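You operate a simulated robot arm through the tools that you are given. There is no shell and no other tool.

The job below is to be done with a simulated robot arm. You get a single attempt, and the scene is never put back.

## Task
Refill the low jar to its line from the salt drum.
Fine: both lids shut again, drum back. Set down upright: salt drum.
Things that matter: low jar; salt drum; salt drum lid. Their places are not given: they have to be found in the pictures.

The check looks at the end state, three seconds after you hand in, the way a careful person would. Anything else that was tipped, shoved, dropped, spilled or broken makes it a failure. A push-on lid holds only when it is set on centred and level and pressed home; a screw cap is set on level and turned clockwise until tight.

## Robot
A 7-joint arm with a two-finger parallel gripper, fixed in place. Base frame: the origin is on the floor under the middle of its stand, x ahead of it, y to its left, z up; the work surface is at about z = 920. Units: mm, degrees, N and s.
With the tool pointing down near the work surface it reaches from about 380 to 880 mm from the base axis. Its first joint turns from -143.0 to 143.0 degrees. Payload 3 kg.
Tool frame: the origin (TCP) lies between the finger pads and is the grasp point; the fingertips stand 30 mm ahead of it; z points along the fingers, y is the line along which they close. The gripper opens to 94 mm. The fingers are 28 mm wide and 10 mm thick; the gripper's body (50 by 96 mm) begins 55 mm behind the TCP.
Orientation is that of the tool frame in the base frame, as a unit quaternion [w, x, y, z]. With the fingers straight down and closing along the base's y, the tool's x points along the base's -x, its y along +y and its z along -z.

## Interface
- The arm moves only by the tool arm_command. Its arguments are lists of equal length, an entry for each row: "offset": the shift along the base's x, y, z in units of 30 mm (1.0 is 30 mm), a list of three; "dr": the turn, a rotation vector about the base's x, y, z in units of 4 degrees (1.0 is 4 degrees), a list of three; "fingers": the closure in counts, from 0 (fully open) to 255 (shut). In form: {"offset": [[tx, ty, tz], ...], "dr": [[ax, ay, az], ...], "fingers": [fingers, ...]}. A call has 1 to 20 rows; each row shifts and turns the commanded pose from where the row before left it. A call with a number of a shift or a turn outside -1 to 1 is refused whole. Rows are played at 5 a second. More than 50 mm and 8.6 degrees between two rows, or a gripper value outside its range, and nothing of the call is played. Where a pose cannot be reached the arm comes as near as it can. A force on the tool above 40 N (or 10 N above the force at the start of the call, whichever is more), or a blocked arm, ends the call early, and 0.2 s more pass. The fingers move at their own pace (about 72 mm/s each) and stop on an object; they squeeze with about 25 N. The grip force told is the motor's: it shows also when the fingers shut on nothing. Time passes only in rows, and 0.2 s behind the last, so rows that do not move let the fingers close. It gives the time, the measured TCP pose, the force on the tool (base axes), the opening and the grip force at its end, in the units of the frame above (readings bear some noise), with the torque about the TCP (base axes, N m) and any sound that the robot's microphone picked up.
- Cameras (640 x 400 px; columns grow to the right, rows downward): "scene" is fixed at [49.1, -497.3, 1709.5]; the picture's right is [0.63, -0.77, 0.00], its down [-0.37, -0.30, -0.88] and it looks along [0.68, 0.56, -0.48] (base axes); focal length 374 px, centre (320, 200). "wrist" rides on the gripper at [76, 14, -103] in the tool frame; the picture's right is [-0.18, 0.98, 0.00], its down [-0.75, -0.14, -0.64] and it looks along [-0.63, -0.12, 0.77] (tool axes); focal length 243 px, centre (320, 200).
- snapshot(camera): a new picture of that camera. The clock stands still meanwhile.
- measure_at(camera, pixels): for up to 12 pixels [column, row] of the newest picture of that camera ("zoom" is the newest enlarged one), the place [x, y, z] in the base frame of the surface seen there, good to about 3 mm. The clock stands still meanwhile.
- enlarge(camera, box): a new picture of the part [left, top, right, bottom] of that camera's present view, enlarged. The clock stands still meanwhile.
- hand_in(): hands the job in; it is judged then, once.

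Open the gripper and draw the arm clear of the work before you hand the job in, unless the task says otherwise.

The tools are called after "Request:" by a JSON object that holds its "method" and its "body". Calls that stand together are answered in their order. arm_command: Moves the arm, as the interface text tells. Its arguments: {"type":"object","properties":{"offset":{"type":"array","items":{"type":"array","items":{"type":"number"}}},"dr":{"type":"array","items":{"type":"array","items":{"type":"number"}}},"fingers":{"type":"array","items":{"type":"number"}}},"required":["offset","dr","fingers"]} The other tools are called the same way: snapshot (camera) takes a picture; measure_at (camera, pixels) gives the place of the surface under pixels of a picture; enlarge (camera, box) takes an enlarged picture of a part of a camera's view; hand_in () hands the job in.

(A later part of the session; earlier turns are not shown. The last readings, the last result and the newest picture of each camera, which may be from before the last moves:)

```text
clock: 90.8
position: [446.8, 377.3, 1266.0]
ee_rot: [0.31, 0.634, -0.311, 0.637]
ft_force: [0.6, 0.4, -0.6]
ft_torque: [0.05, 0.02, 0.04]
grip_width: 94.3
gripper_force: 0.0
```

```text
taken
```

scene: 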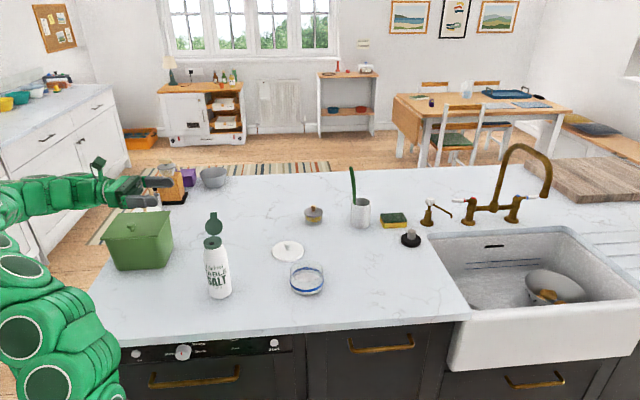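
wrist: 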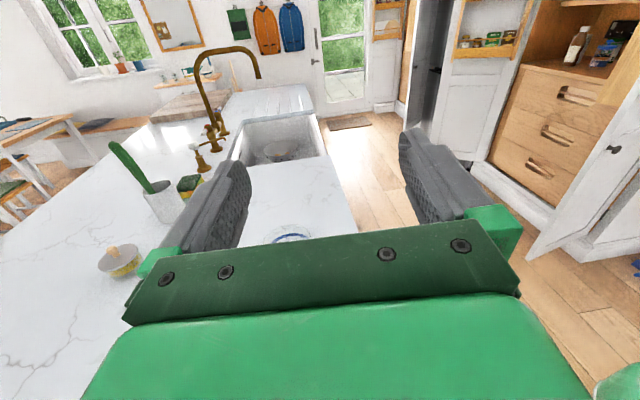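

The pose is clean: tool level along (0.615,−0.789), fingers closing horizontally. I'll start descending toward z≈1035 in stages, trimming sideways.

Request:
{"method": "arm_command", "body": {"offset": [[0.08, 0.06, -0.7], [0.08, 0.06, -0.7], [0, 0, -0.7], [0, 0, -0.7], [0, 0, -0.7], [0, 0, 0]], "dr": [[0, 0, 0], [0, 0, 0], [0, 0, 0], [0, 0, 0], [0, 0, 0], [0, 0, 0]], "fingers": [0, 0, 0, 0, 0, 0]}}

Request:
{"method": "snapshot", "body": {"camera": "scene"}}

```text
clock: 92.2
position: [449.4, 382.0, 1160.2]
ee_rot: [0.31, 0.634, -0.311, 0.637]
ft_force: [-0.5, 0.0, 0.6]
ft_torque: [0.01, 0.03, 0.0]
grip_width: 93.8
gripper_force: 0.1
```

```text
taken
```

scene: 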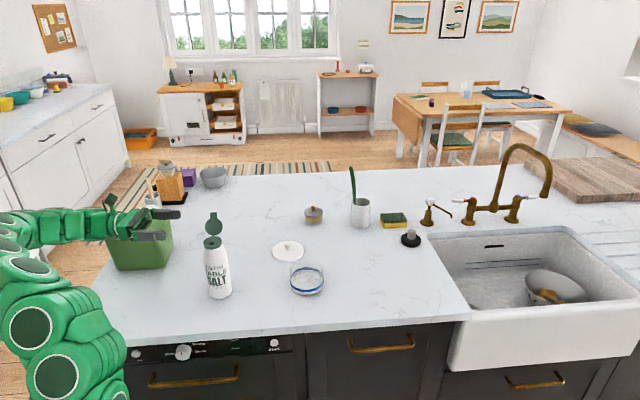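

That tracked well to z 1160. I'll continue down another 80 mm.

Request:
{"method": "arm_command", "body": {"offset": [[0, 0, -0.55], [0, 0, -0.55], [0, 0, -0.55], [0, 0, -0.55], [0, 0, -0.5], [0, 0, 0]], "dr": [[0, 0, 0], [0, 0, 0], [0, 0, 0], [0, 0, 0], [0, 0, 0], [0, 0, 0]], "fingers": [0, 0, 0, 0, 0, 0]}}

Request:
{"method": "snapshot", "body": {"camera": "scene"}}

Request:
{"method": "snapshot", "body": {"camera": "wrist"}}

```text
clock: 93.6
position: [450.9, 378.8, 1081.4]
ee_rot: [0.309, 0.633, -0.311, 0.638]
ft_force: [0.0, 0.8, -0.3]
ft_torque: [-0.01, 0.03, -0.02]
grip_width: 94.1
gripper_force: 0.1
```

```text
taken
```

scene: 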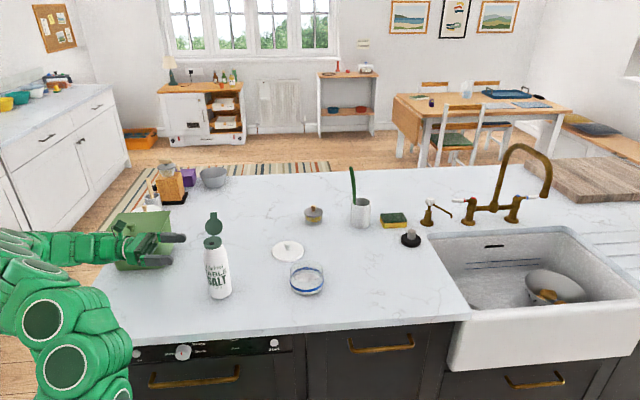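

```text
taken
```

wrist: 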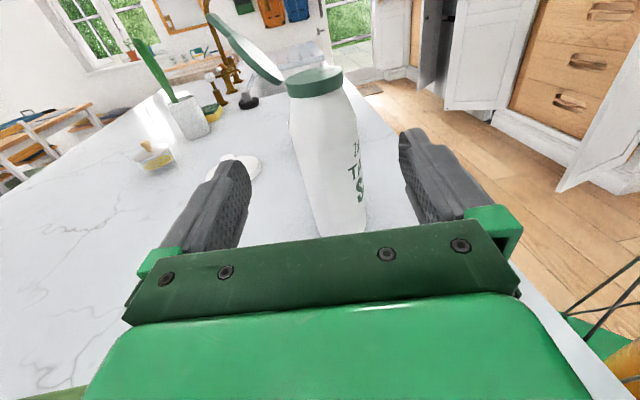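

The wrist view shows the drum squarely between the fingers with its lid open. I'll lower to z≈1035 and then advance along the tool axis part of the way.

Request:
{"method": "arm_command", "body": {"offset": [[0, 0, -0.5], [0, 0, -0.5], [0, 0, -0.5], [0.01, 0.01, 0], [0, 0, 0]], "dr": [[0, 0, 0], [0, 0, 0], [0, 0, 0], [0, 0, 0], [0, 0, 0]], "fingers": [0, 0, 0, 0, 0]}}

Request:
{"method": "arm_command", "body": {"offset": [[0.246, -0.316, 0], [0.246, -0.316, 0], [0.246, -0.316, 0], [0.246, -0.316, 0], [0.246, -0.316, 0], [0, 0, 0]], "dr": [[0, 0, 0], [0, 0, 0], [0, 0, 0], [0, 0, 0], [0, 0, 0], [0, 0, 0]], "fingers": [0, 0, 0, 0, 0, 0]}}

Request:
{"method": "snapshot", "body": {"camera": "wrist"}}

Request:
{"method": "snapshot", "body": {"camera": "scene"}}

```text
clock: 94.8
position: [451.5, 379.8, 1035.4]
ee_rot: [0.31, 0.633, -0.312, 0.637]
ft_force: [-0.1, -0.8, 0.2]
ft_torque: [0.0, 0.0, -0.03]
grip_width: 94.2
gripper_force: 0.1
```

```text
clock: 96.2
position: [487.0, 332.8, 1035.1]
ee_rot: [0.309, 0.633, -0.311, 0.638]
ft_force: [-1.0, -0.5, -0.3]
ft_torque: [0.01, -0.03, 0.0]
grip_width: 94.0
gripper_force: 0.0
```

```text
taken
```

wrist: 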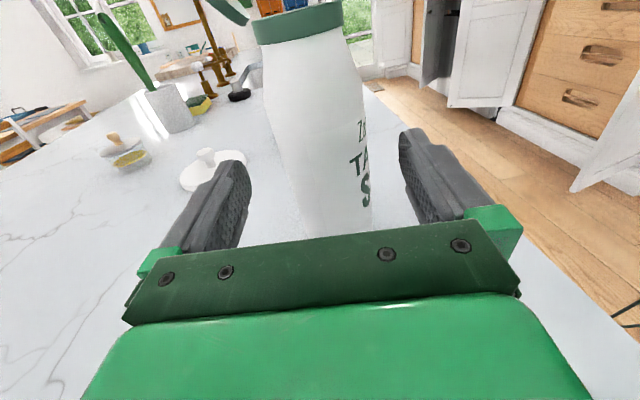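

```text
taken
```

scene: 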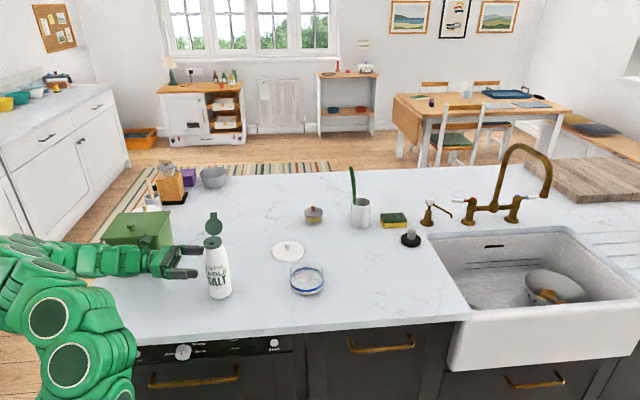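

The drum is centred between the fingertips. I'll advance the remaining ~62 mm in small steps and watch the force.

Request:
{"method": "arm_command", "body": {"offset": [[0.215, -0.268, 0], [0.215, -0.268, 0], [0.215, -0.268, 0], [0, 0, 0]], "dr": [[0, 0, 0], [0, 0, 0], [0, 0, 0], [0, 0, 0]], "fingers": [0, 0, 0, 0]}}

Request:
{"method": "snapshot", "body": {"camera": "wrist"}}

Request:
{"method": "enlarge", "body": {"camera": "scene", "box": [140, 200, 260, 310]}}

```text
clock: 97.2
position: [508.4, 309.4, 1035.6]
ee_rot: [0.31, 0.634, -0.311, 0.636]
ft_force: [-1.4, 0.0, -0.7]
ft_torque: [0.0, 0.04, -0.01]
grip_width: 93.9
gripper_force: 0.1
```

```text
taken
```

wrist: 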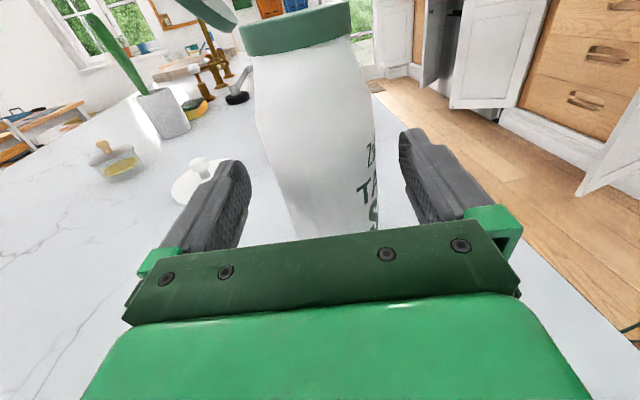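

```text
3.64 times, centred on (200, 255) of scene
```

zoom: 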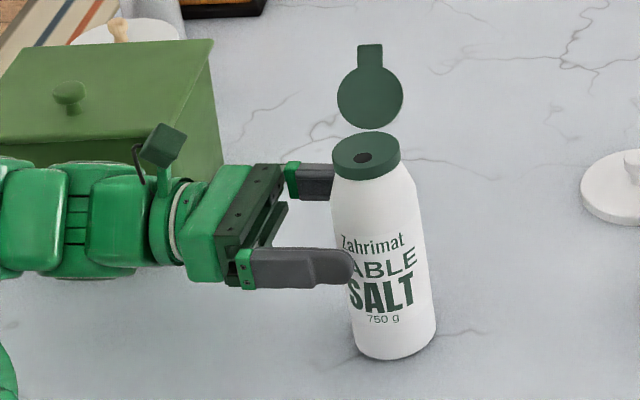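

It's aligned well. I'll advance the last ~31 mm, then close on the drum body.

Request:
{"method": "arm_command", "body": {"offset": [[0.208, -0.272, 0], [0.208, -0.272, 0], [0.208, -0.272, 0], [0, 0, 0]], "dr": [[0, 0, 0], [0, 0, 0], [0, 0, 0], [0, 0, 0]], "fingers": [0, 0, 0, 0]}}

Request:
{"method": "snapshot", "body": {"camera": "wrist"}}

Request:
{"method": "enlarge", "body": {"camera": "scene", "box": [140, 200, 260, 310]}}

Request:
{"method": "measure_at", "body": {"camera": "zoom", "pixels": [[365, 157], [358, 145], [395, 165], [335, 160], [370, 95], [370, 50], [370, 120], [390, 340], [400, 340], [366, 175]]}}

```text
clock: 98.2
position: [525.7, 283.4, 1034.8]
ee_rot: [0.309, 0.634, -0.311, 0.637]
ft_force: [-0.5, -0.2, 0.6]
ft_torque: [-0.01, -0.01, 0.01]
grip_width: 94.0
gripper_force: 0.2
```

```text
taken
```

wrist: 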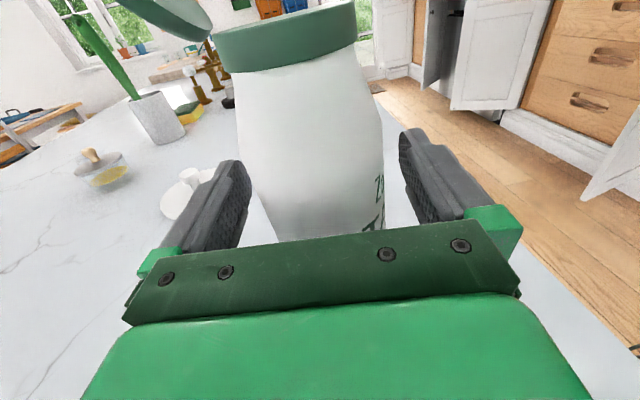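

```text
3.64 times, centred on (200, 255) of scene
```

zoom: 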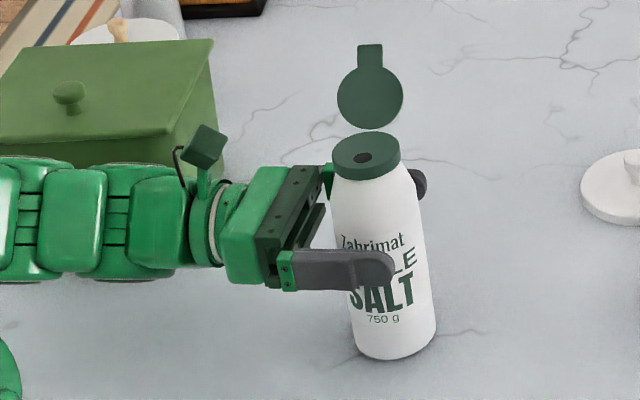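

```text
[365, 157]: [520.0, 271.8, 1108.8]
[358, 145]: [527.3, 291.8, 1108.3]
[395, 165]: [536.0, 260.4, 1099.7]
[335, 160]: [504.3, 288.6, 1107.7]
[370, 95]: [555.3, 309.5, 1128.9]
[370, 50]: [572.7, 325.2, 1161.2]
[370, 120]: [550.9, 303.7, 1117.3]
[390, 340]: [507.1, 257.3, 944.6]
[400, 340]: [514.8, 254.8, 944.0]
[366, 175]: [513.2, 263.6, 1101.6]
```

The drum's hole is at about (520,272,1109), on the tab side, and the lid leans back ~126° open. I'll close the fingers on the drum body now.

Request:
{"method": "arm_command", "body": {"offset": [[0, 0, 0], [0, 0, 0], [0, 0, 0], [0, 0, 0], [0, 0, 0]], "dr": [[0, 0, 0], [0, 0, 0], [0, 0, 0], [0, 0, 0], [0, 0, 0]], "fingers": [40, 60, 255, 255, 255]}}

Request:
{"method": "enlarge", "body": {"camera": "scene", "box": [140, 200, 260, 310]}}

```text
clock: 99.4
position: [525.6, 282.4, 1035.8]
ee_rot: [0.309, 0.634, -0.311, 0.638]
ft_force: [-0.5, -2.9, 0.3]
ft_torque: [-0.13, 0.01, -0.06]
grip_width: 69.4
gripper_force: 25.2
```

```text
3.64 times, centred on (200, 255) of scene
```

zoom: 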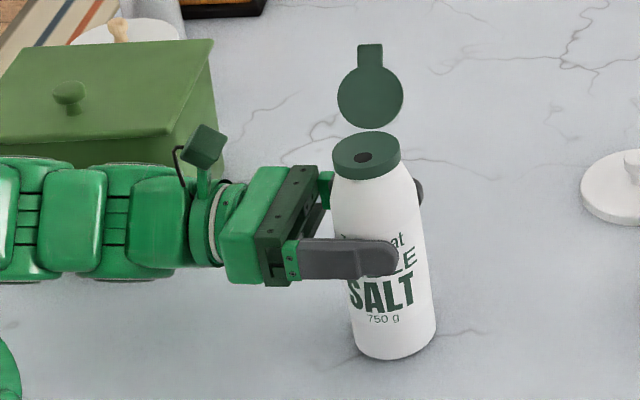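

The grip is secure at 69.4 mm and 25 N. I'll lift 15 mm slowly and read the weight.

Request:
{"method": "arm_command", "body": {"offset": [[0, 0, 0.1], [0, 0, 0.2], [0, 0, 0.2], [0, 0, 0]], "dr": [[0, 0, 0], [0, 0, 0], [0, 0, 0], [0, 0, 0]], "fingers": [255, 255, 255, 255]}}

Request:
{"method": "enlarge", "body": {"camera": "scene", "box": [140, 200, 260, 310]}}

```text
clock: 100.4
position: [527.0, 283.2, 1050.2]
ee_rot: [0.31, 0.634, -0.311, 0.637]
ft_force: [0.6, 0.0, -5.3]
ft_torque: [0.01, -0.01, -0.04]
grip_width: 69.6
gripper_force: 24.7
```

```text
3.64 times, centred on (200, 255) of scene
```

zoom: 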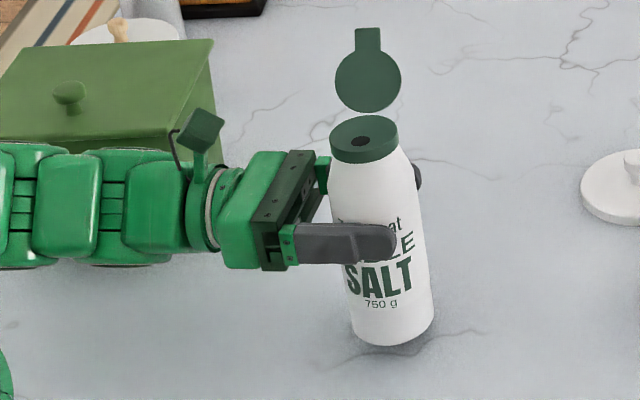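

The drum weighs 5.3 N and lifted cleanly. I'll raise it to z≈1130 first.

Request:
{"method": "arm_command", "body": {"offset": [[0, 0, 0.4], [0, 0, 0.6], [0, 0, 0.7], [0, 0, 0.6], [0, 0, 0.4], [0, 0, 0]], "dr": [[0, 0, 0], [0, 0, 0], [0, 0, 0], [0, 0, 0], [0, 0, 0], [0, 0, 0]], "fingers": [255, 255, 255, 255, 255, 255]}}

Request:
{"method": "snapshot", "body": {"camera": "scene"}}

```text
clock: 101.8
position: [525.6, 282.2, 1131.5]
ee_rot: [0.309, 0.633, -0.311, 0.638]
ft_force: [0.3, 0.4, -5.7]
ft_torque: [0.0, -0.01, -0.01]
grip_width: 69.7
gripper_force: 24.5
```

```text
taken
```

scene: 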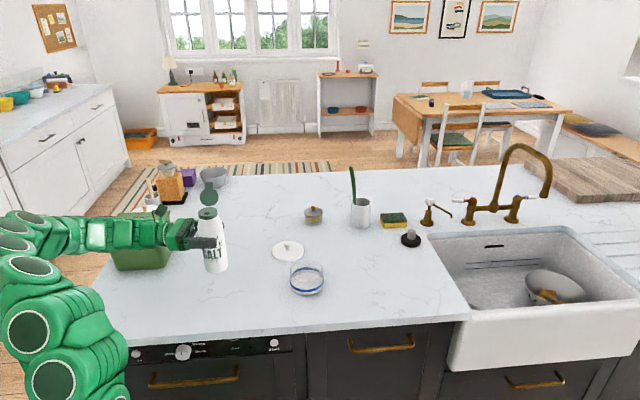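

The drum is held upright at z 1131. I'll carry it about half way toward the jar, then re-measure the jar.

Request:
{"method": "arm_command", "body": {"offset": [[0.3, -0.19, 0], [0.5, -0.31, 0], [0.56, -0.348, 0], [0.56, -0.348, 0], [0.56, -0.348, 0], [0.56, -0.348, 0], [0.4, -0.25, 0], [0.2, -0.12, 0], [0, 0, 0]], "dr": [[0, 0, 0], [0, 0, 0], [0, 0, 0], [0, 0, 0], [0, 0, 0], [0, 0, 0], [0, 0, 0], [0, 0, 0], [0, 0, 0]], "fingers": [255, 255, 255, 255, 255, 255, 255, 255, 255]}}

Request:
{"method": "snapshot", "body": {"camera": "scene"}}

Request:
{"method": "enlarge", "body": {"camera": "scene", "box": [280, 250, 336, 300]}}

Request:
{"method": "measure_at", "body": {"camera": "zoom", "pixels": [[175, 150], [440, 150], [300, 105], [310, 180], [300, 250], [250, 200], [370, 200], [300, 330], [200, 295], [400, 305]]}}

```text
clock: 103.8
position: [636.5, 215.1, 1131.4]
ee_rot: [0.31, 0.634, -0.311, 0.637]
ft_force: [-0.3, 0.6, -4.7]
ft_torque: [-0.04, 0.0, 0.01]
grip_width: 69.8
gripper_force: 24.5
```

```text
taken
```

scene: 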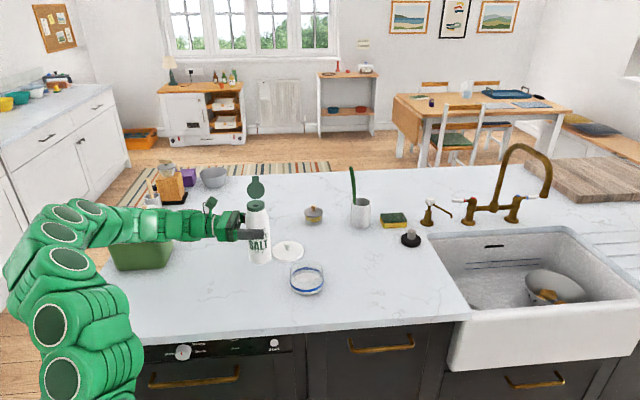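

```text
8.00 times, centred on (308, 275) of scene
```

zoom: 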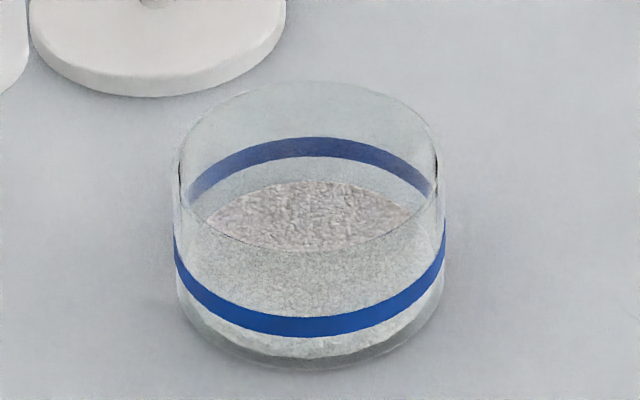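

```text
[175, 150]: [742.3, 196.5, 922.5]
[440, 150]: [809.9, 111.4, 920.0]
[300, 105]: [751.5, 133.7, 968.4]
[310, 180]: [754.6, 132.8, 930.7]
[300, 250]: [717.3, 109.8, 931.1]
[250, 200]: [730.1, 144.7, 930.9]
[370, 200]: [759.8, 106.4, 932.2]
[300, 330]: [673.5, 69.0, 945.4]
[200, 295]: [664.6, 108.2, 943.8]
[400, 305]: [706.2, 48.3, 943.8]
```

The jar is clear: salt at z≈931, band 941–947, centre about (712.5,99). I'll carry the upright drum to the pour station beside the jar, at jar centre +65 mm on the hinge side (≈(764,139)).

Request:
{"method": "arm_command", "body": {"offset": [[0.3, -0.18, 0], [0.5, -0.3, 0], [0.56, -0.335, 0], [0.56, -0.335, 0], [0.56, -0.335, 0], [0.56, -0.335, 0], [0.56, -0.335, 0], [0.4, -0.24, 0], [0.25, -0.14, 0], [0, 0, 0]], "dr": [[0, 0, 0], [0, 0, 0], [0, 0, 0], [0, 0, 0], [0, 0, 0], [0, 0, 0], [0, 0, 0], [0, 0, 0], [0, 0, 0], [0, 0, 0]], "fingers": [255, 255, 255, 255, 255, 255, 255, 255, 255, 255]}}

Request:
{"method": "snapshot", "body": {"camera": "scene"}}

Request:
{"method": "snapshot", "body": {"camera": "wrist"}}

```text
clock: 106.0
position: [762.0, 139.1, 1132.3]
ee_rot: [0.311, 0.634, -0.312, 0.636]
ft_force: [0.5, 0.0, -4.6]
ft_torque: [-0.01, -0.01, -0.01]
grip_width: 69.7
gripper_force: 25.0
```

```text
taken
```

scene: 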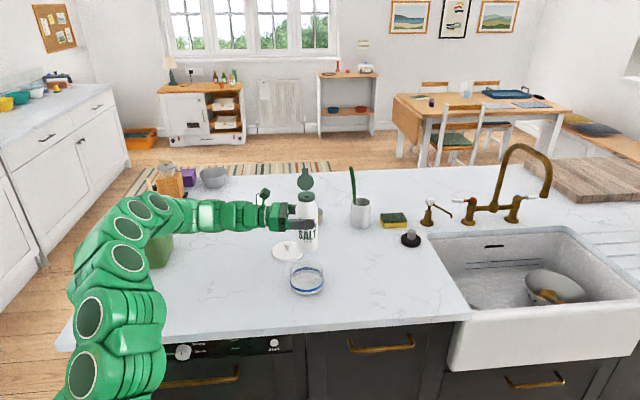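

```text
taken
```

wrist: 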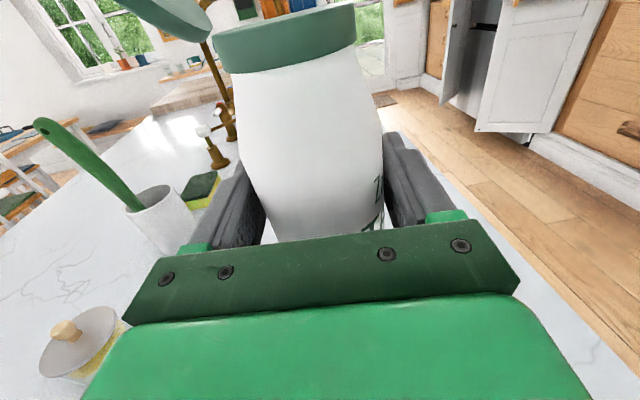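

The drum is in place. I'll tilt about the tool axis toward the tab side, about 38° to begin with, and see whether the lid stays open.

Request:
{"method": "arm_command", "body": {"offset": [[0, 0, 0], [0, 0, 0], [0, 0, 0], [0, 0, 0], [0, 0, 0], [0, 0, 0], [0, 0, 0], [0, 0, 0], [0, 0, 0]], "dr": [[0.738, -0.947, 0], [0.738, -0.947, 0], [0.738, -0.947, 0], [0.738, -0.947, 0], [0.738, -0.947, 0], [0.738, -0.947, 0], [0.738, -0.947, 0], [0.738, -0.947, 0], [0, 0, 0]], "fingers": [255, 255, 255, 255, 255, 255, 255, 255, 255]}}

Request:
{"method": "enlarge", "body": {"camera": "scene", "box": [240, 160, 380, 300]}}

Request:
{"method": "snapshot", "body": {"camera": "wrist"}}

```text
clock: 108.0
position: [762.2, 138.9, 1131.1]
ee_rot: [0.083, 0.495, -0.504, 0.704]
ft_force: [-0.2, -0.6, -4.2]
ft_torque: [0.01, 0.08, -0.01]
grip_width: 69.4
gripper_force: 25.2
```

```text
2.86 times, centred on (310, 230) of scene
```

zoom: 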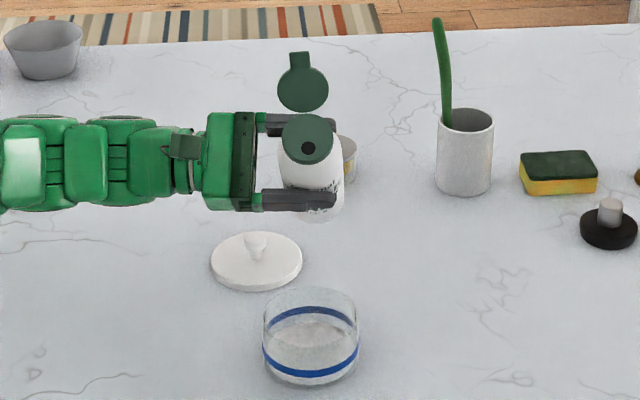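

```text
taken
```

wrist: 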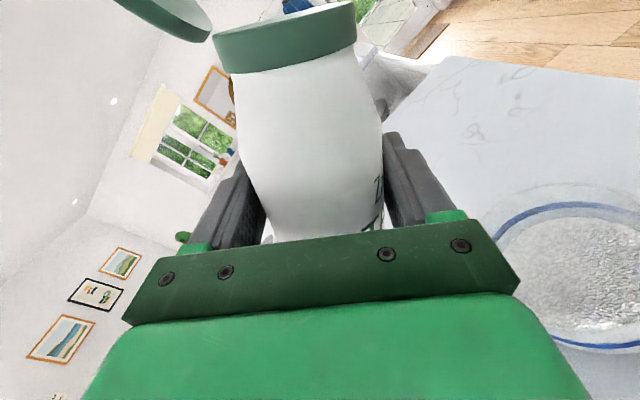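

The lid keeps its angle at 38° tilt. I'll tilt another 15° and check again, since its weight now tends to close it.

Request:
{"method": "arm_command", "body": {"offset": [[0, 0, 0], [0, 0, 0], [0, 0, 0], [0, 0, 0]], "dr": [[0.738, -0.947, 0], [0.738, -0.947, 0], [0.738, -0.947, 0], [0, 0, 0]], "fingers": [255, 255, 255, 255]}}

Request:
{"method": "enlarge", "body": {"camera": "scene", "box": [240, 160, 380, 300]}}

Request:
{"method": "snapshot", "body": {"camera": "wrist"}}

```text
clock: 109.0
position: [764.3, 140.1, 1130.1]
ee_rot: [-0.004, 0.429, -0.561, 0.708]
ft_force: [-0.6, 0.3, -5.5]
ft_torque: [-0.01, 0.13, 0.03]
grip_width: 69.6
gripper_force: 25.0
```

```text
2.86 times, centred on (310, 230) of scene
```

zoom: 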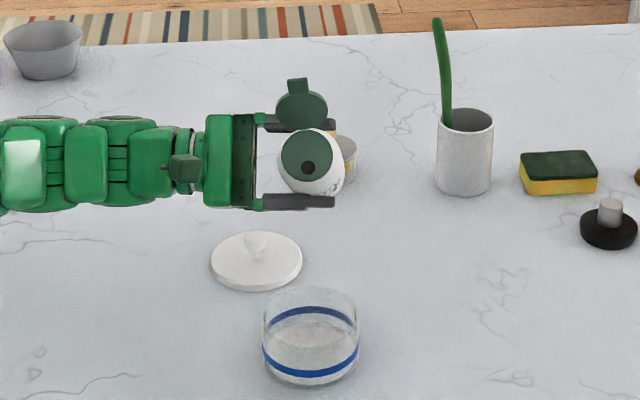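

```text
taken
```

wrist: 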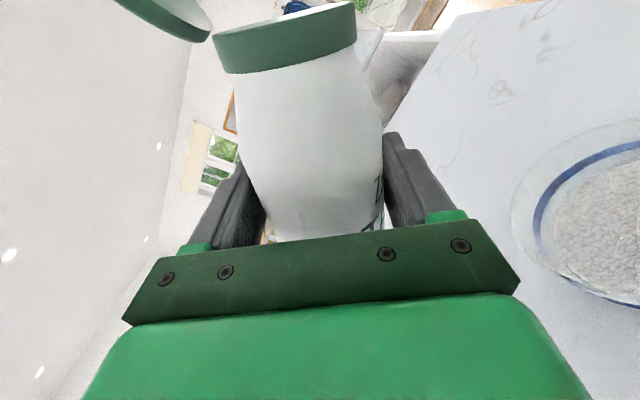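

The hinge has enough friction to hold the lid open at 53°. I'll tilt to about 67° while lowering 30 mm, then watch for flow.

Request:
{"method": "arm_command", "body": {"offset": [[0, 0, -0.33], [0, 0, -0.33], [0, 0, -0.33], [0, 0, 0]], "dr": [[0.738, -0.947, 0], [0.738, -0.947, 0], [0.738, -0.947, 0], [0, 0, 0]], "fingers": [255, 255, 255, 255]}}

Request:
{"method": "enlarge", "body": {"camera": "scene", "box": [240, 160, 380, 300]}}

Request:
{"method": "measure_at", "body": {"camera": "zoom", "pixels": [[308, 185], [300, 155], [300, 110], [330, 330], [310, 340], [310, 305]]}}

Request:
{"method": "snapshot", "body": {"camera": "wrist"}}

```text
clock: 110.0
position: [762.5, 139.1, 1100.9]
ee_rot: [-0.094, 0.355, -0.611, 0.701]
ft_force: [-0.1, 0.3, -4.6]
ft_torque: [-0.05, 0.08, 0.04]
grip_width: 69.5
gripper_force: 25.0
```

```text
2.86 times, centred on (310, 230) of scene
```

zoom: 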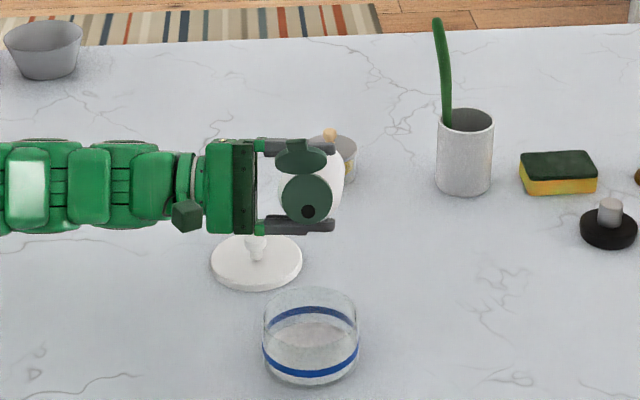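

```text
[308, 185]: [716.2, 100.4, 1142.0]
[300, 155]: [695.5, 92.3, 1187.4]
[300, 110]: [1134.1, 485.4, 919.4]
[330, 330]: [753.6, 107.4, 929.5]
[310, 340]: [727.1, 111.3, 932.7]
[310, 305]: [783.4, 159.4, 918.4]
```

```text
taken
```

wrist: 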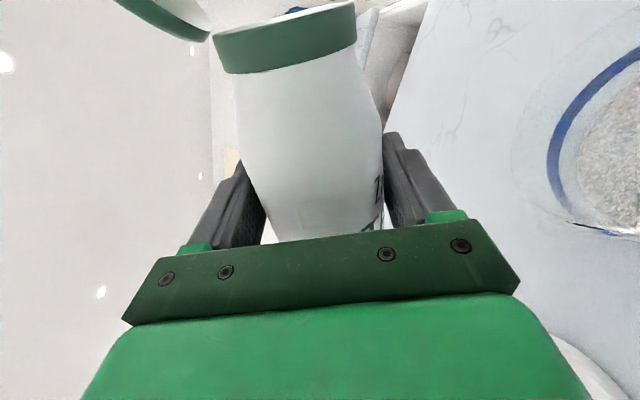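

No flow yet at 67°, and the hole is above the jar interior at about (705,94,1117). I'll lower 40 mm to reduce the fall height and tilt to about 77°.

Request:
{"method": "arm_command", "body": {"offset": [[0, 0, -0.45], [0, 0, -0.45], [0, 0, -0.45], [0, 0, 0], [0, 0, 0], [0, 0, 0]], "dr": [[0, 0, 0], [0, 0, 0], [0, 0, 0], [0.738, -0.947, 0], [0.738, -0.947, 0], [0, 0, 0]], "fingers": [255, 255, 255, 255, 255, 255]}}

Request:
{"method": "enlarge", "body": {"camera": "scene", "box": [240, 180, 380, 310]}}

Request:
{"method": "measure_at", "body": {"camera": "zoom", "pixels": [[308, 200], [305, 225], [300, 300], [320, 300], [310, 320], [330, 310]]}}

```text
clock: 111.4
position: [763.8, 140.2, 1061.1]
ee_rot: [-0.152, 0.301, -0.638, 0.692]
ft_force: [-0.4, -0.1, -5.2]
ft_torque: [-0.07, 0.09, 0.01]
grip_width: 69.6
gripper_force: 25.1
```

```text
3.08 times, centred on (310, 245) of scene
```

zoom: 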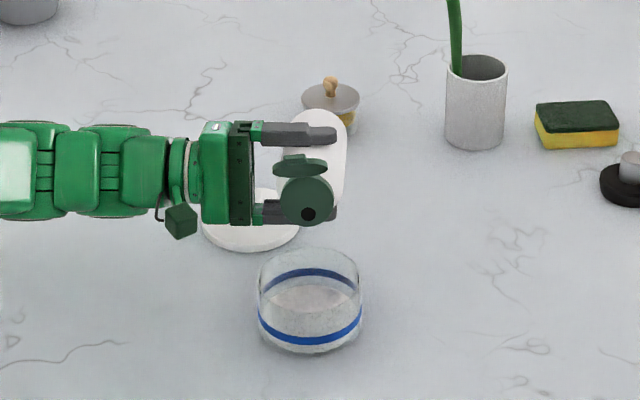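

```text
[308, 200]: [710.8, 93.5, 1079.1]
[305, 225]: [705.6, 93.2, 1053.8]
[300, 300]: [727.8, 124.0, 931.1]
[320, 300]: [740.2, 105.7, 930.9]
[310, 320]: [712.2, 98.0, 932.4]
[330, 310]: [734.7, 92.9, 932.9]
```

No flow yet at 77°. I'll tilt about 5° more and wait a second.

Request:
{"method": "arm_command", "body": {"offset": [[0, 0, 0], [0, 0, 0], [0, 0, 0], [0, 0, 0]], "dr": [[0.738, -0.947, 0], [0, 0, 0], [0, 0, 0], [0, 0, 0]], "fingers": [255, 255, 255, 255]}}

Request:
{"method": "enlarge", "body": {"camera": "scene", "box": [270, 210, 350, 310]}}

```text
clock: 112.4
position: [763.7, 139.2, 1060.1]
ee_rot: [-0.181, 0.274, -0.651, 0.684]
ft_force: [0.1, -1.1, -6.3]
ft_torque: [-0.09, 0.13, 0.0]
grip_width: 69.4
gripper_force: 25.0
```

```text
4.00 times, centred on (310, 260) of scene
```

zoom: 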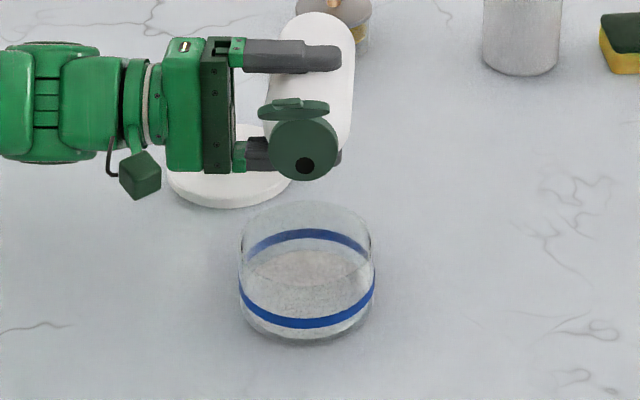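

Still no salt at 82°. I'll tilt another 5° and wait.

Request:
{"method": "arm_command", "body": {"offset": [[0, 0, 0], [0, 0, 0], [0, 0, 0], [0, 0, 0]], "dr": [[0.738, -0.947, 0], [0, 0, 0], [0, 0, 0], [0, 0, 0]], "fingers": [255, 255, 255, 255]}}

Request:
{"method": "enlarge", "body": {"camera": "scene", "box": [270, 210, 350, 310]}}

```text
clock: 113.4
position: [763.2, 139.3, 1059.4]
ee_rot: [-0.21, 0.247, -0.661, 0.676]
ft_force: [-0.6, -0.1, -5.3]
ft_torque: [-0.08, 0.14, 0.02]
grip_width: 69.4
gripper_force: 25.2
```

```text
4.00 times, centred on (310, 260) of scene
```

zoom: 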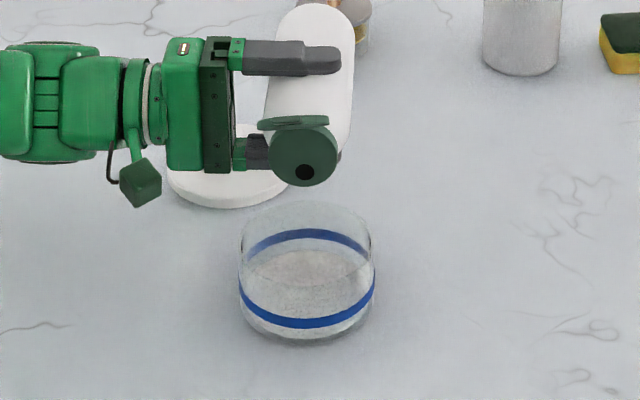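

No flow at 87°. I'll tilt 5° more to about 92°.

Request:
{"method": "arm_command", "body": {"offset": [[0, 0, 0], [0, 0, 0], [0, 0, 0], [0, 0, 0]], "dr": [[0.738, -0.947, 0], [0, 0, 0], [0, 0, 0], [0, 0, 0]], "fingers": [255, 255, 255, 255]}}

Request:
{"method": "enlarge", "body": {"camera": "scene", "box": [270, 210, 350, 310]}}

```text
clock: 114.4
position: [762.7, 139.6, 1061.1]
ee_rot: [0.238, -0.219, 0.673, -0.666]
ft_force: [0.3, 0.2, -5.3]
ft_torque: [-0.07, 0.11, -0.01]
grip_width: 69.4
gripper_force: 24.3
```

```text
4.00 times, centred on (310, 260) of scene
```

zoom: 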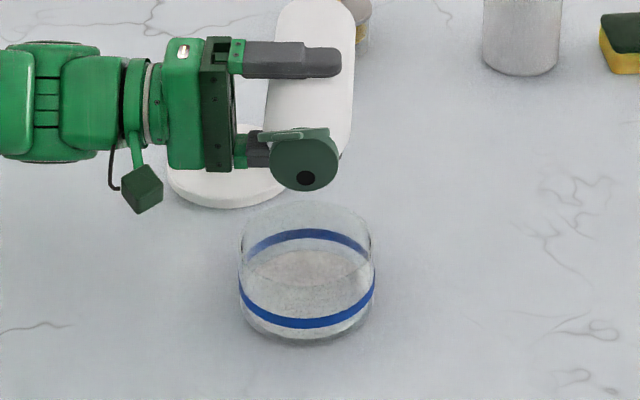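

Still none at 92°, so the salt must need to exceed its angle of repose. I'll continue with 4° steps.

Request:
{"method": "arm_command", "body": {"offset": [[0, 0, 0], [0, 0, 0], [0, 0, 0]], "dr": [[0.615, -0.789, 0], [0, 0, 0], [0, 0, 0]], "fingers": [255, 255, 255]}}

Request:
{"method": "enlarge", "body": {"camera": "scene", "box": [270, 210, 350, 310]}}

```text
clock: 115.2
position: [763.1, 139.1, 1059.9]
ee_rot: [0.26, -0.197, 0.679, -0.657]
ft_force: [0.7, 0.2, -5.0]
ft_torque: [-0.05, 0.1, 0.0]
grip_width: 69.3
gripper_force: 24.7
```

```text
4.00 times, centred on (310, 260) of scene
```

zoom: 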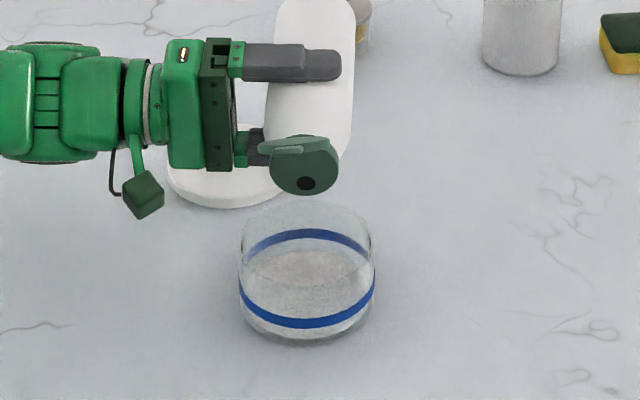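

Nothing yet at ~95.5°. I'll tilt 4° more.

Request:
{"method": "arm_command", "body": {"offset": [[0, 0, 0], [0, 0, 0], [0, 0, 0]], "dr": [[0.615, -0.789, 0], [0, 0, 0], [0, 0, 0]], "fingers": [255, 255, 255]}}

Request:
{"method": "enlarge", "body": {"camera": "scene", "box": [270, 210, 350, 310]}}

```text
clock: 116.0
position: [763.9, 139.8, 1060.4]
ee_rot: [0.284, -0.173, 0.685, -0.648]
ft_force: [0.8, -0.4, -5.7]
ft_torque: [-0.05, 0.13, -0.01]
grip_width: 69.5
gripper_force: 25.2
```

```text
4.00 times, centred on (310, 260) of scene
```

zoom: 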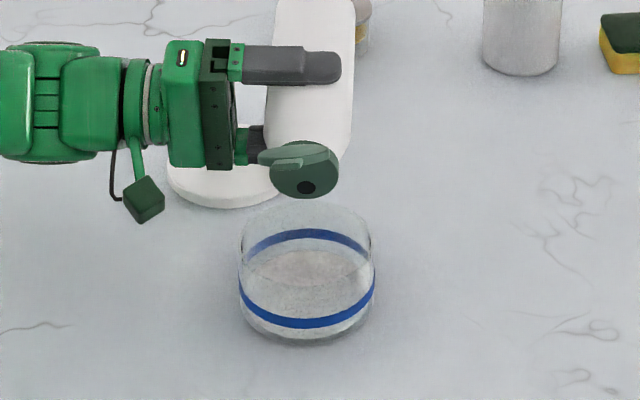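

Still none at ~99.5°. I'll keep going another 4°.

Request:
{"method": "arm_command", "body": {"offset": [[0, 0, 0], [0, 0, 0], [0, 0, 0]], "dr": [[0.615, -0.789, 0], [0, 0, 0], [0, 0, 0]], "fingers": [255, 255, 255]}}

Request:
{"method": "enlarge", "body": {"camera": "scene", "box": [270, 210, 350, 310]}}

```text
clock: 116.8
position: [763.3, 140.0, 1060.9]
ee_rot: [0.305, -0.148, 0.692, -0.637]
ft_force: [0.0, -0.3, -4.8]
ft_torque: [-0.02, 0.13, -0.03]
grip_width: 69.6
gripper_force: 24.9
```

```text
4.00 times, centred on (310, 260) of scene
```

zoom: 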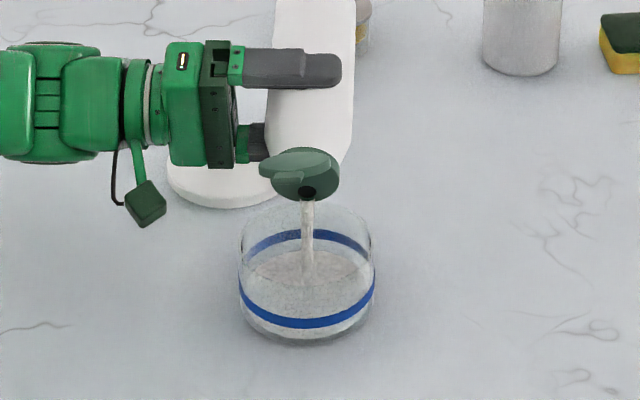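

Salt is flowing at ~103.5°, straight into the jar. I'll hold briefly and measure the level to find the flow rate.

Request:
{"method": "arm_command", "body": {"offset": [[0, 0, 0], [0, 0, 0]], "dr": [[0, 0, 0], [0, 0, 0]], "fingers": [255, 255]}}

Request:
{"method": "enlarge", "body": {"camera": "scene", "box": [285, 240, 335, 300]}}

Request:
{"method": "measure_at", "body": {"camera": "zoom", "pixels": [[240, 160], [350, 160], [270, 180], [330, 180], [240, 190], [250, 220], [350, 220]]}}

```text
clock: 117.4
position: [763.3, 139.9, 1060.6]
ee_rot: [0.306, -0.148, 0.692, -0.637]
ft_force: [-0.4, 1.1, -5.1]
ft_torque: [-0.07, 0.12, 0.0]
grip_width: 69.9
gripper_force: 25.3
```

```text
6.67 times, centred on (310, 270) of scene
```

zoom: 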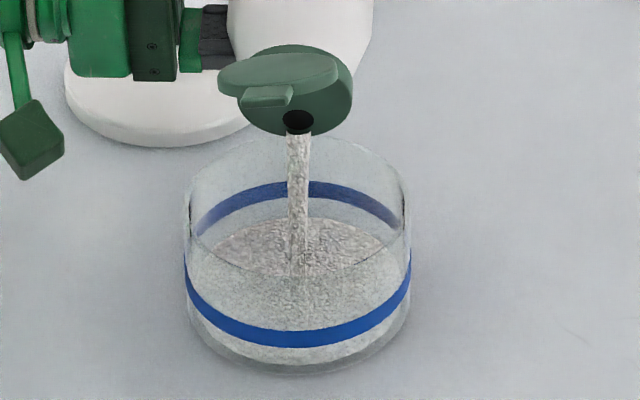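

```text
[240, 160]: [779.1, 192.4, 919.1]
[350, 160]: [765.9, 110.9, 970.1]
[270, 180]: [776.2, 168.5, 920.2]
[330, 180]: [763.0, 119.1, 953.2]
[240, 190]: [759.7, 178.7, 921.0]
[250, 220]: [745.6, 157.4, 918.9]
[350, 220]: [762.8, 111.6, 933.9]
```

The level has risen slightly. I'll pour another 0.6 s and measure on the visible salt surface.

Request:
{"method": "arm_command", "body": {"offset": [[0, 0, 0], [0, 0, 0]], "dr": [[0, 0, 0], [0, 0, 0]], "fingers": [255, 255]}}

Request:
{"method": "enlarge", "body": {"camera": "scene", "box": [285, 240, 335, 300]}}

Request:
{"method": "measure_at", "body": {"camera": "zoom", "pixels": [[255, 240], [345, 240], [250, 260], [350, 260], [270, 290], [330, 290], [240, 280], [370, 270], [300, 305]]}}

```text
clock: 118.0
position: [763.6, 138.9, 1059.7]
ee_rot: [0.305, -0.148, 0.691, -0.638]
ft_force: [0.4, -0.3, -5.8]
ft_torque: [-0.02, 0.1, 0.0]
grip_width: 69.6
gripper_force: 24.6
```

```text
6.67 times, centred on (310, 270) of scene
```

zoom: 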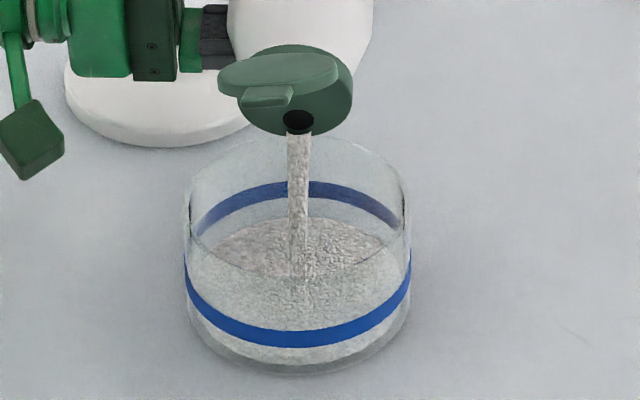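

```text
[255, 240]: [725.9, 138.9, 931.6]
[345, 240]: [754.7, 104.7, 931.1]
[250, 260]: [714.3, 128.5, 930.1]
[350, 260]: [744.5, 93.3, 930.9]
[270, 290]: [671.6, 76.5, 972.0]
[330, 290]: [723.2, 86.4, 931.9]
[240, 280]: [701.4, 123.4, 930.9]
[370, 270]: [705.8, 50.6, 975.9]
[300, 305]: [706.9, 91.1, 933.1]
```

The rise is slow (level ≈931.5). I'll pour for 2 s and measure again.

Request:
{"method": "arm_command", "body": {"offset": [[0, 0, 0], [0, 0, 0], [0, 0, 0], [0, 0, 0], [0, 0, 0], [0, 0, 0], [0, 0, 0], [0, 0, 0], [0, 0, 0]], "dr": [[0, 0, 0], [0, 0, 0], [0, 0, 0], [0, 0, 0], [0, 0, 0], [0, 0, 0], [0, 0, 0], [0, 0, 0], [0, 0, 0]], "fingers": [255, 255, 255, 255, 255, 255, 255, 255, 255]}}

Request:
{"method": "enlarge", "body": {"camera": "scene", "box": [285, 240, 335, 300]}}

Request:
{"method": "measure_at", "body": {"camera": "zoom", "pixels": [[255, 240], [345, 240], [250, 260], [350, 260], [260, 230], [330, 290], [240, 280], [340, 230], [300, 305], [270, 270], [340, 275]]}}

```text
clock: 120.0
position: [764.6, 137.7, 1060.7]
ee_rot: [0.305, -0.148, 0.692, -0.637]
ft_force: [0.1, 0.6, -4.3]
ft_torque: [0.0, 0.08, -0.02]
grip_width: 69.7
gripper_force: 24.7
```

```text
6.67 times, centred on (310, 270) of scene
```

zoom: 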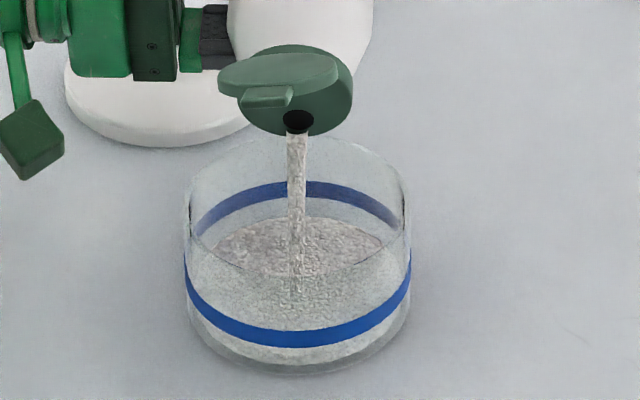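

```text
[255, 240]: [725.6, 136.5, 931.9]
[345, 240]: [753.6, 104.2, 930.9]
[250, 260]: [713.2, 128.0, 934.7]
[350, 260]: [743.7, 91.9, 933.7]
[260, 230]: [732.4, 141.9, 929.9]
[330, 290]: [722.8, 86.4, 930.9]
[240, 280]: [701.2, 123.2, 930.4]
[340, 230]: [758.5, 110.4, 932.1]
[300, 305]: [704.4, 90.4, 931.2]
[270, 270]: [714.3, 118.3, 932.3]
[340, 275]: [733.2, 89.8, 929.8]
```

The average level is ≈931.6, so the flow is slow. I'll tilt 4° more for a better rate and pour 2 s.

Request:
{"method": "arm_command", "body": {"offset": [[0, 0, 0], [0, 0, 0], [0, 0, 0], [0, 0, 0], [0, 0, 0], [0, 0, 0], [0, 0, 0], [0, 0, 0], [0, 0, 0]], "dr": [[0.615, -0.789, 0], [0, 0, 0], [0, 0, 0], [0, 0, 0], [0, 0, 0], [0, 0, 0], [0, 0, 0], [0, 0, 0], [0, 0, 0]], "fingers": [255, 255, 255, 255, 255, 255, 255, 255, 255]}}

Request:
{"method": "enlarge", "body": {"camera": "scene", "box": [285, 240, 335, 300]}}

Request:
{"method": "measure_at", "body": {"camera": "zoom", "pixels": [[255, 240], [345, 240], [250, 260], [350, 260], [260, 230], [330, 290], [240, 280], [340, 230], [300, 305], [270, 270], [340, 275]]}}

```text
clock: 122.0
position: [762.6, 139.1, 1060.7]
ee_rot: [0.327, -0.124, 0.696, -0.627]
ft_force: [-0.5, 0.4, -4.2]
ft_torque: [-0.05, 0.11, 0.01]
grip_width: 69.7
gripper_force: 24.9
```

```text
6.67 times, centred on (310, 270) of scene
```

zoom: 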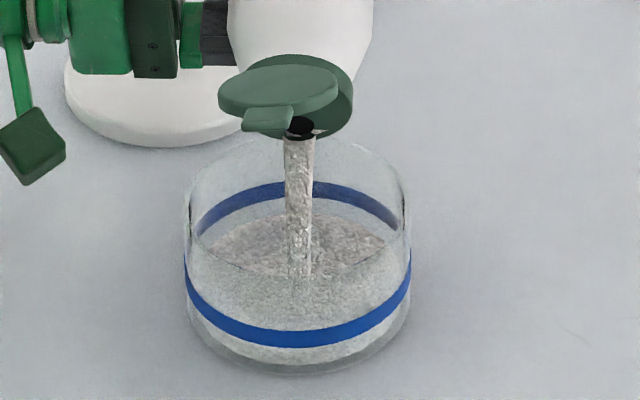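

```text
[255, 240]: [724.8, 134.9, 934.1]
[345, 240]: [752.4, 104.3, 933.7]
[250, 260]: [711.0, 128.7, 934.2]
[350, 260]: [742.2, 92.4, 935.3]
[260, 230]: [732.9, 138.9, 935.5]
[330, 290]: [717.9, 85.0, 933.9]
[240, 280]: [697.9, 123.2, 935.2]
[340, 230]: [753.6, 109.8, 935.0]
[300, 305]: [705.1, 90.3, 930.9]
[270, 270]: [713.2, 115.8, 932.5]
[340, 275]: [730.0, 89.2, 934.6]
```

The level is now ≈934, rising about 1.1 mm/s. I'll pour 3 s more.

Request:
{"method": "arm_command", "body": {"offset": [[0, 0, 0], [0, 0, 0], [0, 0, 0], [0, 0, 0], [0, 0, 0], [0, 0, 0], [0, 0, 0], [0, 0, 0], [0, 0, 0], [0, 0, 0], [0, 0, 0], [0, 0, 0], [0, 0, 0], [0, 0, 0]], "dr": [[0, 0, 0], [0, 0, 0], [0, 0, 0], [0, 0, 0], [0, 0, 0], [0, 0, 0], [0, 0, 0], [0, 0, 0], [0, 0, 0], [0, 0, 0], [0, 0, 0], [0, 0, 0], [0, 0, 0], [0, 0, 0]], "fingers": [255, 255, 255, 255, 255, 255, 255, 255, 255, 255, 255, 255, 255, 255]}}

Request:
{"method": "enlarge", "body": {"camera": "scene", "box": [285, 240, 335, 300]}}

Request:
{"method": "measure_at", "body": {"camera": "zoom", "pixels": [[255, 240], [345, 240], [250, 260], [350, 260], [260, 230], [330, 290], [240, 280], [340, 230], [300, 305], [270, 270], [340, 275], [350, 220]]}}

```text
clock: 125.0
position: [763.6, 140.0, 1060.1]
ee_rot: [0.327, -0.125, 0.696, -0.627]
ft_force: [-0.2, 0.6, -4.8]
ft_torque: [-0.09, 0.05, 0.0]
grip_width: 69.8
gripper_force: 25.4
```

```text
6.67 times, centred on (310, 270) of scene
```

zoom: 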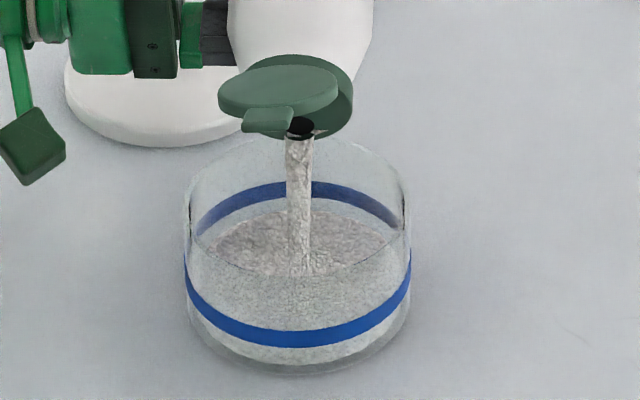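

```text
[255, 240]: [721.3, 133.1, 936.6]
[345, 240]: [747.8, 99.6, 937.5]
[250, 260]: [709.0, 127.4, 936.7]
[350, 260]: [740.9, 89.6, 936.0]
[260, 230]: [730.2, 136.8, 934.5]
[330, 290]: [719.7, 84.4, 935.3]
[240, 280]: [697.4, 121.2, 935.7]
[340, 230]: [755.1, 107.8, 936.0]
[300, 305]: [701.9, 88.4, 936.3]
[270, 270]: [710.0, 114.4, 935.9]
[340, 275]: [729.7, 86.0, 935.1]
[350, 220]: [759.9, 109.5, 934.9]
```

The level is ≈935.9 and the flow is slackening. I'll add 3° and pour 3 s more.

Request:
{"method": "arm_command", "body": {"offset": [[0, 0, 0], [0, 0, 0], [0, 0, 0], [0, 0, 0], [0, 0, 0], [0, 0, 0], [0, 0, 0], [0, 0, 0], [0, 0, 0], [0, 0, 0], [0, 0, 0], [0, 0, 0], [0, 0, 0], [0, 0, 0]], "dr": [[0.46, -0.59, 0], [0, 0, 0], [0, 0, 0], [0, 0, 0], [0, 0, 0], [0, 0, 0], [0, 0, 0], [0, 0, 0], [0, 0, 0], [0, 0, 0], [0, 0, 0], [0, 0, 0], [0, 0, 0], [0, 0, 0]], "fingers": [255, 255, 255, 255, 255, 255, 255, 255, 255, 255, 255, 255, 255, 255]}}

Request:
{"method": "enlarge", "body": {"camera": "scene", "box": [285, 240, 335, 300]}}

Request:
{"method": "measure_at", "body": {"camera": "zoom", "pixels": [[255, 240], [345, 240], [250, 260], [350, 260], [260, 230], [330, 290], [240, 280], [340, 230], [300, 305], [270, 270], [340, 275], [350, 220]]}}

```text
clock: 128.0
position: [763.8, 138.4, 1060.4]
ee_rot: [0.344, -0.105, 0.699, -0.618]
ft_force: [0.3, -0.6, -3.6]
ft_torque: [-0.04, 0.08, -0.01]
grip_width: 69.2
gripper_force: 25.1
```

```text
6.67 times, centred on (310, 270) of scene
```

zoom: 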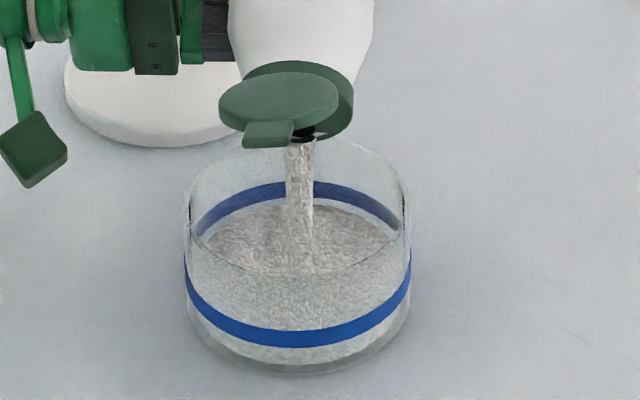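

```text
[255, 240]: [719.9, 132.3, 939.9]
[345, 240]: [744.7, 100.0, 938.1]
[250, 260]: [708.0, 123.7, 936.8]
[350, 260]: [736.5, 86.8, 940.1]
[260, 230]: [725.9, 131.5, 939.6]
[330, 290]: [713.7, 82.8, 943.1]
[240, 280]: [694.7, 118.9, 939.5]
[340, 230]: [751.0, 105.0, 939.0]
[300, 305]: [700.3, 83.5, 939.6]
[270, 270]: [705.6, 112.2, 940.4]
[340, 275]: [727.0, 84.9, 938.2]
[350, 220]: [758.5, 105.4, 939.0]
```

The level is ≈939.4. I'll pour 2 s more at this tilt.

Request:
{"method": "arm_command", "body": {"offset": [[0, 0, 0], [0, 0, 0], [0, 0, 0], [0, 0, 0], [0, 0, 0], [0, 0, 0], [0, 0, 0], [0, 0, 0], [0, 0, 0]], "dr": [[0, 0, 0], [0, 0, 0], [0, 0, 0], [0, 0, 0], [0, 0, 0], [0, 0, 0], [0, 0, 0], [0, 0, 0], [0, 0, 0]], "fingers": [255, 255, 255, 255, 255, 255, 255, 255, 255]}}

Request:
{"method": "enlarge", "body": {"camera": "scene", "box": [285, 240, 335, 300]}}

Request:
{"method": "measure_at", "body": {"camera": "zoom", "pixels": [[255, 240], [345, 240], [250, 260], [350, 260], [260, 230], [330, 290], [240, 280], [340, 230], [300, 305], [270, 270], [340, 275], [350, 220]]}}

```text
clock: 130.0
position: [763.3, 139.0, 1060.0]
ee_rot: [0.343, -0.106, 0.699, -0.618]
ft_force: [0.5, -0.7, -4.0]
ft_torque: [-0.06, 0.09, 0.0]
grip_width: 69.5
gripper_force: 24.8
```

```text
6.67 times, centred on (310, 270) of scene
```

zoom: 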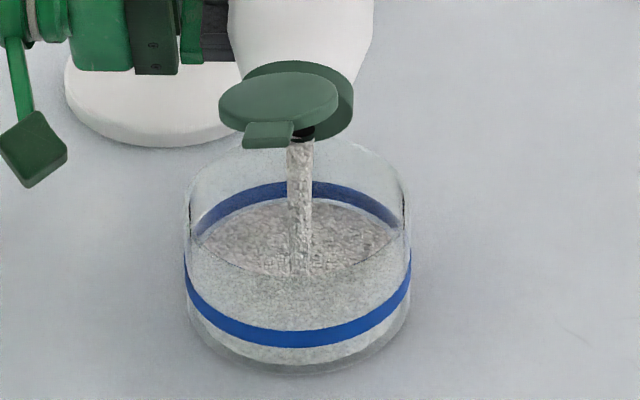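

```text
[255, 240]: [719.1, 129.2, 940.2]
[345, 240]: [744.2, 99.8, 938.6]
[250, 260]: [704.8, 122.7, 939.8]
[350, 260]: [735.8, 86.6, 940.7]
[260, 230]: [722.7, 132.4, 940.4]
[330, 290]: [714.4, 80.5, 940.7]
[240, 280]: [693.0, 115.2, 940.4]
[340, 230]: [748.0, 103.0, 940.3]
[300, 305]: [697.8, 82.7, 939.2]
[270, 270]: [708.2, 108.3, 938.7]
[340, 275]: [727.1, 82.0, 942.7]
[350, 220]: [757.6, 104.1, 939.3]
```

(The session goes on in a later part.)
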